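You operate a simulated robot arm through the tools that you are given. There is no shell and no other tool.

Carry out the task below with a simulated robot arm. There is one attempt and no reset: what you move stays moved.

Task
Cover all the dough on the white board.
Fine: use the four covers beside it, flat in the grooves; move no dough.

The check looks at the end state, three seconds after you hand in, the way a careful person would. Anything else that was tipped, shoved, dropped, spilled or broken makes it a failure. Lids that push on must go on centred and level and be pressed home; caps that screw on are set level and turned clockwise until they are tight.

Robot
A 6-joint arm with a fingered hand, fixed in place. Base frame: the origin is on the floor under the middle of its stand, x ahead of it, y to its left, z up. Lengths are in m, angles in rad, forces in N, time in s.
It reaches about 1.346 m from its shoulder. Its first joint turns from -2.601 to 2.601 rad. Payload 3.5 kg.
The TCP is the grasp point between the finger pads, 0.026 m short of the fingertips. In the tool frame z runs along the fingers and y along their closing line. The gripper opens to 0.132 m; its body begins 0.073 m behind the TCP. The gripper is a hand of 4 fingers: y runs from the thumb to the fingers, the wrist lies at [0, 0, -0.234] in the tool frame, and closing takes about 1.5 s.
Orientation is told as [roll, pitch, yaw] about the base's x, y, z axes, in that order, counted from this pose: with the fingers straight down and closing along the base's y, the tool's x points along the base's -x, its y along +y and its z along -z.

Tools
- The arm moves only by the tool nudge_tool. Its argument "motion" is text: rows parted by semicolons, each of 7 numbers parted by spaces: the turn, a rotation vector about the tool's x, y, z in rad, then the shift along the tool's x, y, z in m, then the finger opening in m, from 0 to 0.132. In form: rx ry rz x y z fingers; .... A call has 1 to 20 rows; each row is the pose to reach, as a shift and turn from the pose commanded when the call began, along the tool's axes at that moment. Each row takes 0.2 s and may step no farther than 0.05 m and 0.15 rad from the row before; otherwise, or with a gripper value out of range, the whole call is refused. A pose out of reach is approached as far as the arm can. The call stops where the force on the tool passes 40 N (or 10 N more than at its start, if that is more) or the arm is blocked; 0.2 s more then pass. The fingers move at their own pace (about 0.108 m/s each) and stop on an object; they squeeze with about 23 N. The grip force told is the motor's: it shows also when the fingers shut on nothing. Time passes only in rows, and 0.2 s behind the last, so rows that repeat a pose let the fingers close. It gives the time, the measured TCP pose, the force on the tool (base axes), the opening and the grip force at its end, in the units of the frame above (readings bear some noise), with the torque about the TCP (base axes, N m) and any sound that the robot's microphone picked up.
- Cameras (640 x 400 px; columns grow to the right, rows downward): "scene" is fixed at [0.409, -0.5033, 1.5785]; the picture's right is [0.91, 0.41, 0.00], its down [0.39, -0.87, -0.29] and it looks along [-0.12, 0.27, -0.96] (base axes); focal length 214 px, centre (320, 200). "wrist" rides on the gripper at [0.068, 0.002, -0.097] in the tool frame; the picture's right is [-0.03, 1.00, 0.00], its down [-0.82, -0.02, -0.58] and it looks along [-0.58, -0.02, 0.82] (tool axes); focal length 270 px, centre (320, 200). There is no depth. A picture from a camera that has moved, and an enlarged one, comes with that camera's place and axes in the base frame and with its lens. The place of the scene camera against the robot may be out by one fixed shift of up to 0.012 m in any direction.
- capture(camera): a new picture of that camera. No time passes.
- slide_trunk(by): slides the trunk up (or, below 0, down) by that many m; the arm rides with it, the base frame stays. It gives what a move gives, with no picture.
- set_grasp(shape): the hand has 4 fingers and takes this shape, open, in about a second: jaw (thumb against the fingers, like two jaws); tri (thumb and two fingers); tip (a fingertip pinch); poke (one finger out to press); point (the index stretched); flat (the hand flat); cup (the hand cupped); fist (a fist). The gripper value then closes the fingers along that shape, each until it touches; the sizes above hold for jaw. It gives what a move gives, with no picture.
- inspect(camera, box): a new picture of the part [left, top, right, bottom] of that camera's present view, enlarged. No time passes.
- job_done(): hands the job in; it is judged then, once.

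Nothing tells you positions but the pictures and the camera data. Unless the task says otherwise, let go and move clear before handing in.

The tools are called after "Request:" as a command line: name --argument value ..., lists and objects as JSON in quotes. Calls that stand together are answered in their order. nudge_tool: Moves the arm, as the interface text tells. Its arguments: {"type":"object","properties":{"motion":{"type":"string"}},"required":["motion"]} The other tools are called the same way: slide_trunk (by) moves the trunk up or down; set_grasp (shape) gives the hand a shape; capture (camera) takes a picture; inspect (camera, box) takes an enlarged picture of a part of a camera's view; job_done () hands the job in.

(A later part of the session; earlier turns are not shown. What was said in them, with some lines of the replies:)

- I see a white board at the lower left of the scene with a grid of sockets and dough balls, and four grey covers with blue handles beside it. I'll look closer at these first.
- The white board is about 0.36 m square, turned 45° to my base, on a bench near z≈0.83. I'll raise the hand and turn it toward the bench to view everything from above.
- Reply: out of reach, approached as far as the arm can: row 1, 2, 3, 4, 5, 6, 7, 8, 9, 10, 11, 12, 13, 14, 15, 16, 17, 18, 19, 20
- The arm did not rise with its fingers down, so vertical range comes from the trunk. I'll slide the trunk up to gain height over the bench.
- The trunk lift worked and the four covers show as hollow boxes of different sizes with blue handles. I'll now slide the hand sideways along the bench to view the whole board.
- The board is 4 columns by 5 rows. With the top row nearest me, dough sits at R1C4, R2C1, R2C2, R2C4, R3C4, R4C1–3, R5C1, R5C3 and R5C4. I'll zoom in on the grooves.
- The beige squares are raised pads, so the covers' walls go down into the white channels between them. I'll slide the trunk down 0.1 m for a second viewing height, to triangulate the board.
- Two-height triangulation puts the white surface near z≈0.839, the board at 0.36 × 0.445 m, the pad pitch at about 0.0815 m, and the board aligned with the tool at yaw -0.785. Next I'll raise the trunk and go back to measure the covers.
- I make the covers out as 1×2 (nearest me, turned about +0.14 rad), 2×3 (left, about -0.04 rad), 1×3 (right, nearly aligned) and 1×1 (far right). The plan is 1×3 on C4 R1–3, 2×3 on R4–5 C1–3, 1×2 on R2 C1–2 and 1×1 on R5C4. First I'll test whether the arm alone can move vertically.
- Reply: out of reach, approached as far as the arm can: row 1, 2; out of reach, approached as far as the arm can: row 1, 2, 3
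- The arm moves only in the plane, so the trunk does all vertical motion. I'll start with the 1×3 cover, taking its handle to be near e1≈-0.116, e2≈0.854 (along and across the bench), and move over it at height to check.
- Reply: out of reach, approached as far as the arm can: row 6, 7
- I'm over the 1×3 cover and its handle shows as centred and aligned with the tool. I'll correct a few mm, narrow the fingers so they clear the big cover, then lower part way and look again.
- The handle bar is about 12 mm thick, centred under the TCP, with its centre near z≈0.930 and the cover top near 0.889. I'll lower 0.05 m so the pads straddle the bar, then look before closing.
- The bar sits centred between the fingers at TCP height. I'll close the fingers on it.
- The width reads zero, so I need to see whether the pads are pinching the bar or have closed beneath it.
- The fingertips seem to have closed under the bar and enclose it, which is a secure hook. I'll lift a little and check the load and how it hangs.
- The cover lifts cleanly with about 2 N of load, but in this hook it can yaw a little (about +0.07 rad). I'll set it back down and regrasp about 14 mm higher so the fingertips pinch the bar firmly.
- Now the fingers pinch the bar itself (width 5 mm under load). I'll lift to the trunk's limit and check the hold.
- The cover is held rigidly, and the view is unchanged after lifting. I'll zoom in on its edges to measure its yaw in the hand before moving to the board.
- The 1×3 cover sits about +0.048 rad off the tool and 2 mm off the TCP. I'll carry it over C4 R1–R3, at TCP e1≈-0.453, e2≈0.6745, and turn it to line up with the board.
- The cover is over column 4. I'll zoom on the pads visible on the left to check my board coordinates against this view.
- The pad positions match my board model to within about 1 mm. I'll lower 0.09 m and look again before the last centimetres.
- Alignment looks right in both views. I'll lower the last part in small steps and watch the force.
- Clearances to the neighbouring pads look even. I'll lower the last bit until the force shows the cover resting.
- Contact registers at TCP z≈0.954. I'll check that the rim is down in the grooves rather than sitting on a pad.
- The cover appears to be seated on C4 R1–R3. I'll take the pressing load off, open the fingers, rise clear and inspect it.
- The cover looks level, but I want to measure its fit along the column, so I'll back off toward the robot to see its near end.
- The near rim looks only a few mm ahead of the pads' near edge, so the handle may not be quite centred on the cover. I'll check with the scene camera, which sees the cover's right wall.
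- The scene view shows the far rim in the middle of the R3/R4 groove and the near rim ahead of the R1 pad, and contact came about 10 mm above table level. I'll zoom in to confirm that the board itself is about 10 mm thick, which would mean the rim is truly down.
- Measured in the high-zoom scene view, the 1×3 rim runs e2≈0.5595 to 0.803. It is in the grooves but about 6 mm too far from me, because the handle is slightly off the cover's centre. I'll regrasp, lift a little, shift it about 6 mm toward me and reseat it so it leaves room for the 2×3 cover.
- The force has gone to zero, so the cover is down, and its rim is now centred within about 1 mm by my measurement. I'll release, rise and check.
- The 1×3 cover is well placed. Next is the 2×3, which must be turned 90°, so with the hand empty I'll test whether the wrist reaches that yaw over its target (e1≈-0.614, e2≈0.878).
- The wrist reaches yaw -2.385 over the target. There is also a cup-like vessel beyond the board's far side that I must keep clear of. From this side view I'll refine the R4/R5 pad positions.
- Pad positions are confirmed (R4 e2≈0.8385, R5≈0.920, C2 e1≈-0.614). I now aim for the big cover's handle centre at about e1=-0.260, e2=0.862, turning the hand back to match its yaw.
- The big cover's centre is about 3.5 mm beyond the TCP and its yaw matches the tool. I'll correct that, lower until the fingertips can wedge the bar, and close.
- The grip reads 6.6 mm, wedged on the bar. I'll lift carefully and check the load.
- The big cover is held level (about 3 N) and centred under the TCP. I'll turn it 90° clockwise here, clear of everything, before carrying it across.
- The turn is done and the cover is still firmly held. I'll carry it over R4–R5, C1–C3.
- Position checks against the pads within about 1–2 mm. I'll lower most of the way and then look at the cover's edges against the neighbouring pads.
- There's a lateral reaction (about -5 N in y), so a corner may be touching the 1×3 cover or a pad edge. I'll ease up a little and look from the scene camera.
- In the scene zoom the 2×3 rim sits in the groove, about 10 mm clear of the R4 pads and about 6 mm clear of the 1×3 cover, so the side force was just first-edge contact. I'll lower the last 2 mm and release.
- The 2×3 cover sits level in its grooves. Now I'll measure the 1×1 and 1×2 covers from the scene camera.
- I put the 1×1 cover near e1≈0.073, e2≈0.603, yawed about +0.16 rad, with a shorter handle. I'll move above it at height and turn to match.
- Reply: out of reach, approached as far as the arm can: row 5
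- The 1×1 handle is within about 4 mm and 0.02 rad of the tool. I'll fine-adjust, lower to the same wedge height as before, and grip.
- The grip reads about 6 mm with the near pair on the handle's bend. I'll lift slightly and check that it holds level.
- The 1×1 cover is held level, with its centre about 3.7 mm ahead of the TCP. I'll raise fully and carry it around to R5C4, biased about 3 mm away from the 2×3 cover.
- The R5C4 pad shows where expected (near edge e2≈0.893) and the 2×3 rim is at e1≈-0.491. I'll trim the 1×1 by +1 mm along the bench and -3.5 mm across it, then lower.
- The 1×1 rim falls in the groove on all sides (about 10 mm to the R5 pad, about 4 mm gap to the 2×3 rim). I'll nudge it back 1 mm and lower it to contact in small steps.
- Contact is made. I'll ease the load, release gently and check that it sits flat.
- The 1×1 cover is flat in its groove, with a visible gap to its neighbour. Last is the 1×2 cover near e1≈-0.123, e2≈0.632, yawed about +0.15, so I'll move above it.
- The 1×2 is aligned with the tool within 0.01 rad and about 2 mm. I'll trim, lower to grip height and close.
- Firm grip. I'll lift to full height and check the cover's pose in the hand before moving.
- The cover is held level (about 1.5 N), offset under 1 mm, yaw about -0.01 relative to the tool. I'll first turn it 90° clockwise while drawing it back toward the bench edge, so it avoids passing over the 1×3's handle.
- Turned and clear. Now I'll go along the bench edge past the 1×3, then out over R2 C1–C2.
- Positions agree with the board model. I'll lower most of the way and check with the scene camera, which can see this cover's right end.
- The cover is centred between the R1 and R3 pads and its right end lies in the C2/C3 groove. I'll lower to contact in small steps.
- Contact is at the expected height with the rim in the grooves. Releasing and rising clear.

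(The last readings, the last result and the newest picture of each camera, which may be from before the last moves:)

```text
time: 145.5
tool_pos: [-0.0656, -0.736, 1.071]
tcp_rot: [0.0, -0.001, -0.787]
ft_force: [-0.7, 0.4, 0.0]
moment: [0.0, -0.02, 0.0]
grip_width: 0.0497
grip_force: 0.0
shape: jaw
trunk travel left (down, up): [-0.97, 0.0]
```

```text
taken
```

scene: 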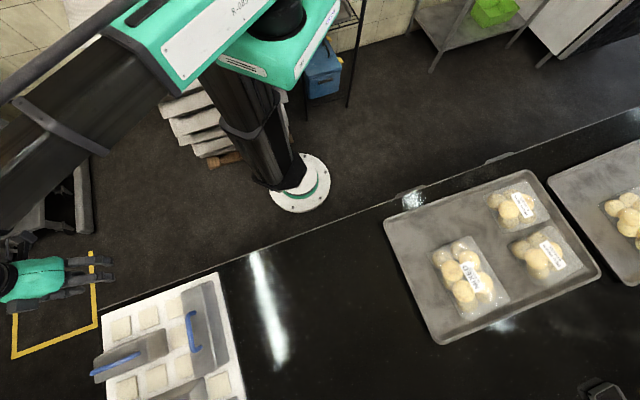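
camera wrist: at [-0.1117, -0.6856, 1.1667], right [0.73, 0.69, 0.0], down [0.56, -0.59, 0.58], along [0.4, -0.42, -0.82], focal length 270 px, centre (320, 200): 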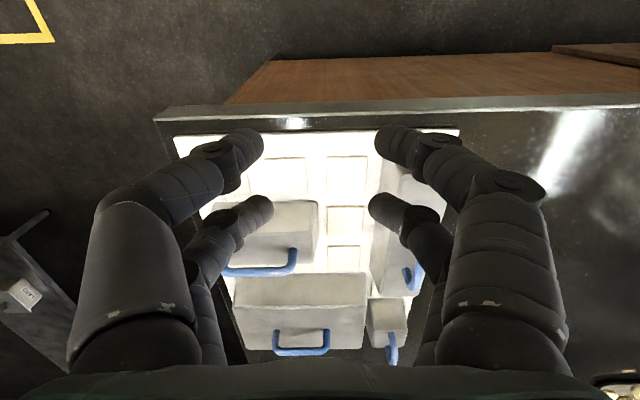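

All four covers are on the board. I'll check each closely for seating and level.

Request:
inspect --camera "scene" --box '[90, 265, 250, 400]'

Request:
inspect --camera "wrist" --box '[200, 130, 440, 280]'

Request:
inspect --camera "wrist" --box '[220, 240, 430, 370]'

Request:
inspect --camera "scene" --box '[100, 320, 180, 380]'

```text
2.96 times, centred on (170, 332) of scene
camera zoom: at [0.409, -0.5033, 1.5785], right [0.91, 0.41, 0.0], down [0.39, -0.87, -0.29], along [-0.12, 0.27, -0.96], focal length 636 px, centre (764, -193)
```

zoom: 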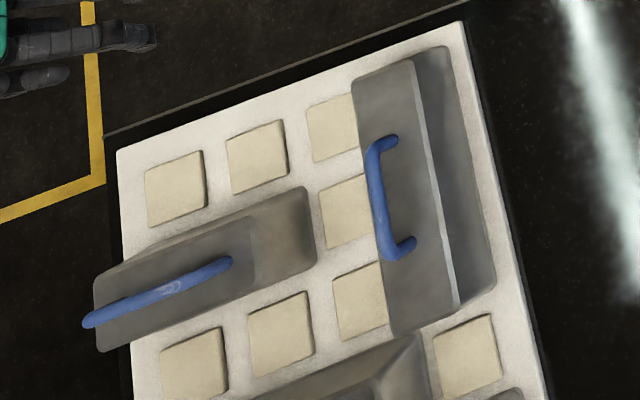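

```text
2.67 times, centred on (320, 205) of wrist
camera zoom: at [-0.1117, -0.6856, 1.1667], right [0.73, 0.69, 0.0], down [0.56, -0.59, 0.58], along [0.4, -0.42, -0.82], focal length 721 px, centre (320, 187)
```

zoom: 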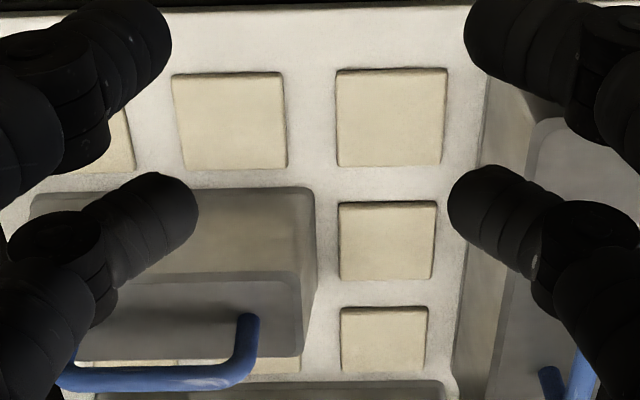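

```text
3.05 times, centred on (325, 305) of wrist
camera zoom: at [-0.1117, -0.6856, 1.1667], right [0.73, 0.69, 0.0], down [0.56, -0.59, 0.58], along [0.4, -0.42, -0.82], focal length 824 px, centre (305, -120)
```

zoom: 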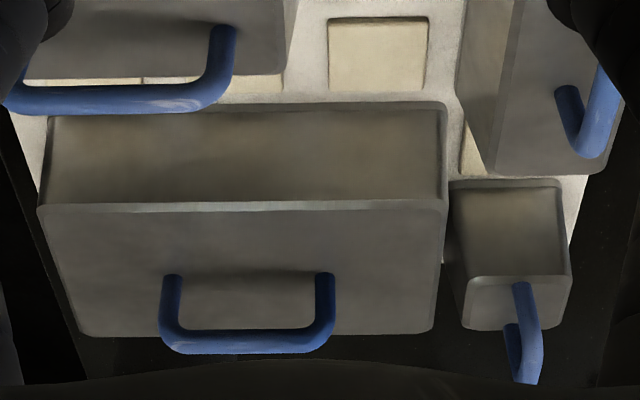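

```text
6.67 times, centred on (140, 350) of scene
camera zoom: at [0.409, -0.5033, 1.5785], right [0.91, 0.41, 0.0], down [0.39, -0.87, -0.29], along [-0.12, 0.27, -0.96], focal length 1430 px, centre (1520, -800)
```

zoom: 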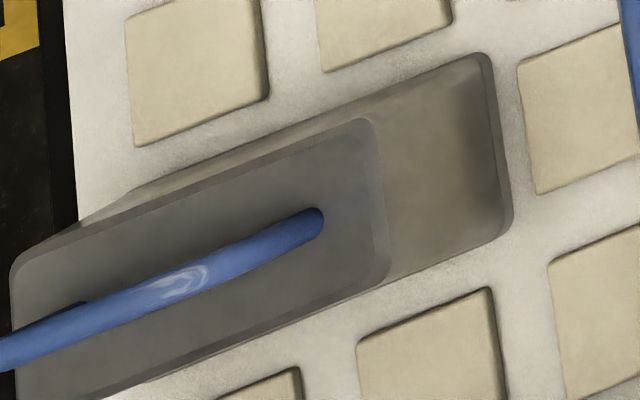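

All dough cells are covered, the covers sit flat with their rims in the channels, and only empty pads remain open. I'll move the arm well clear of the board and take a last look.

Request:
nudge_tool --motion "0 0 0 0.005 0.04 0 0.05; 0 0 0 0.01 0.08 0 0.05; 0 0 0 0.015 0.12 0 0.05; 0 0 0 0.02 0.16 0 0.05; 0 0 0 0.025 0.20 0 0.05; 0 0 0 0.03 0.24 0 0.05; 0 0 0 0.035 0.28 0 0.05; 0 0 0 0.035 0.32 0 0.05; 0 0 0 0.035 0.36 0 0.05; 0 0 0 0.035 0.40 0 0.05; 0 0 0 0.035 0.42 0 0.05; 0 0 0 0.035 0.42 0 0.05"

Request:
capture --camera "scene"

Request:
inspect --camera "scene" --box '[90, 265, 250, 400]'

Request:
capture --camera "wrist"

```text
time: 148.1
tool_pos: [0.2225, -0.4567, 1.0716]
tcp_rot: [0.0, 0.001, -0.791]
ft_force: [0.8, -0.3, 0.0]
moment: [0.02, 0.02, 0.01]
grip_width: 0.0497
grip_force: 0.1
shape: jaw
out of reach, approached as far as the arm can: row 9, 10, 11, 12
trunk travel left (down, up): [-0.97, 0.0]
```

```text
taken
```

scene: 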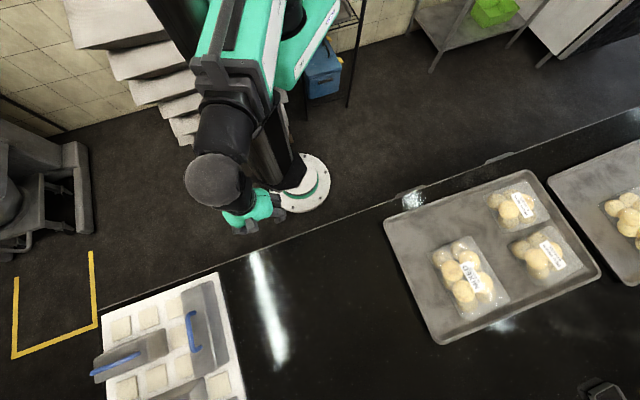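

```text
2.96 times, centred on (170, 332) of scene
camera zoom: at [0.409, -0.5033, 1.5785], right [0.91, 0.41, 0.0], down [0.39, -0.87, -0.29], along [-0.12, 0.27, -0.96], focal length 636 px, centre (764, -193)
```

zoom: 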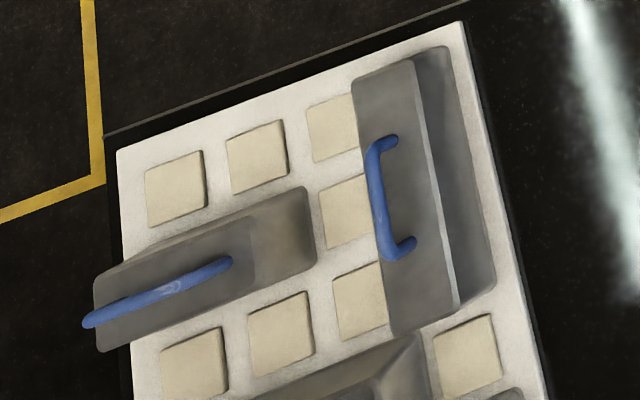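

```text
taken
camera wrist: at [0.1762, -0.4053, 1.1669], right [0.73, 0.69, 0.0], down [0.56, -0.6, 0.58], along [0.39, -0.42, -0.82], focal length 270 px, centre (320, 200)
```

wrist: 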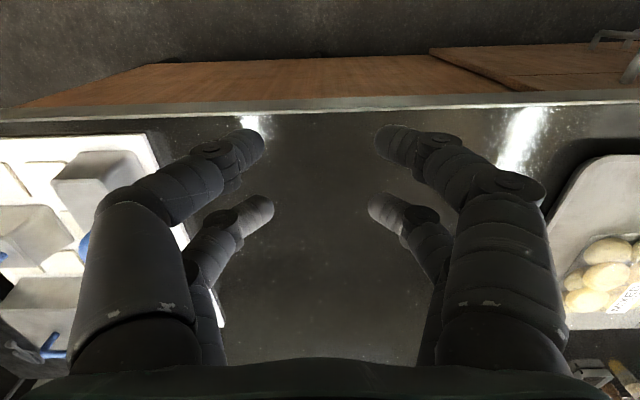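

All four covers sit flat in the board's grooves over every piece of dough. The open pads are empty, nothing else was disturbed, and the arm is clear. I'm handing in.

Request:
job_done

```text
The job is handed in.
```

I covered all the dough on the white board with the four covers and handed the job in. In the last pictures each cover looked flat with its rim down in the channels between the pads. I haven't had the result of the check.

Rows count away from the robot, columns from the left as the wrist camera sees the board from the robot's side.

| Cover | Cells covered |
|---|---|
| 1×3 | column 4, rows 1–3 |
| 2×3 | rows 4–5, columns 1–3 |
| 1×2 | row 2, columns 1–2 |
| 1×1 | row 5, column 4 |

- **Position:** The 1×3 first went down about 6 mm off centre, so I lifted it and set it again. By my measurements every cover is now within about 3 mm of centre. The 1×1 is offset on purpose, leaving about 4 mm between it and the 2×3.
- **Rest of the board:** The pads still uncovered are empty, and I saw no dough moved.
- **Surroundings:** I saw nothing else tipped or shifted. The hand is open and clear of the board.
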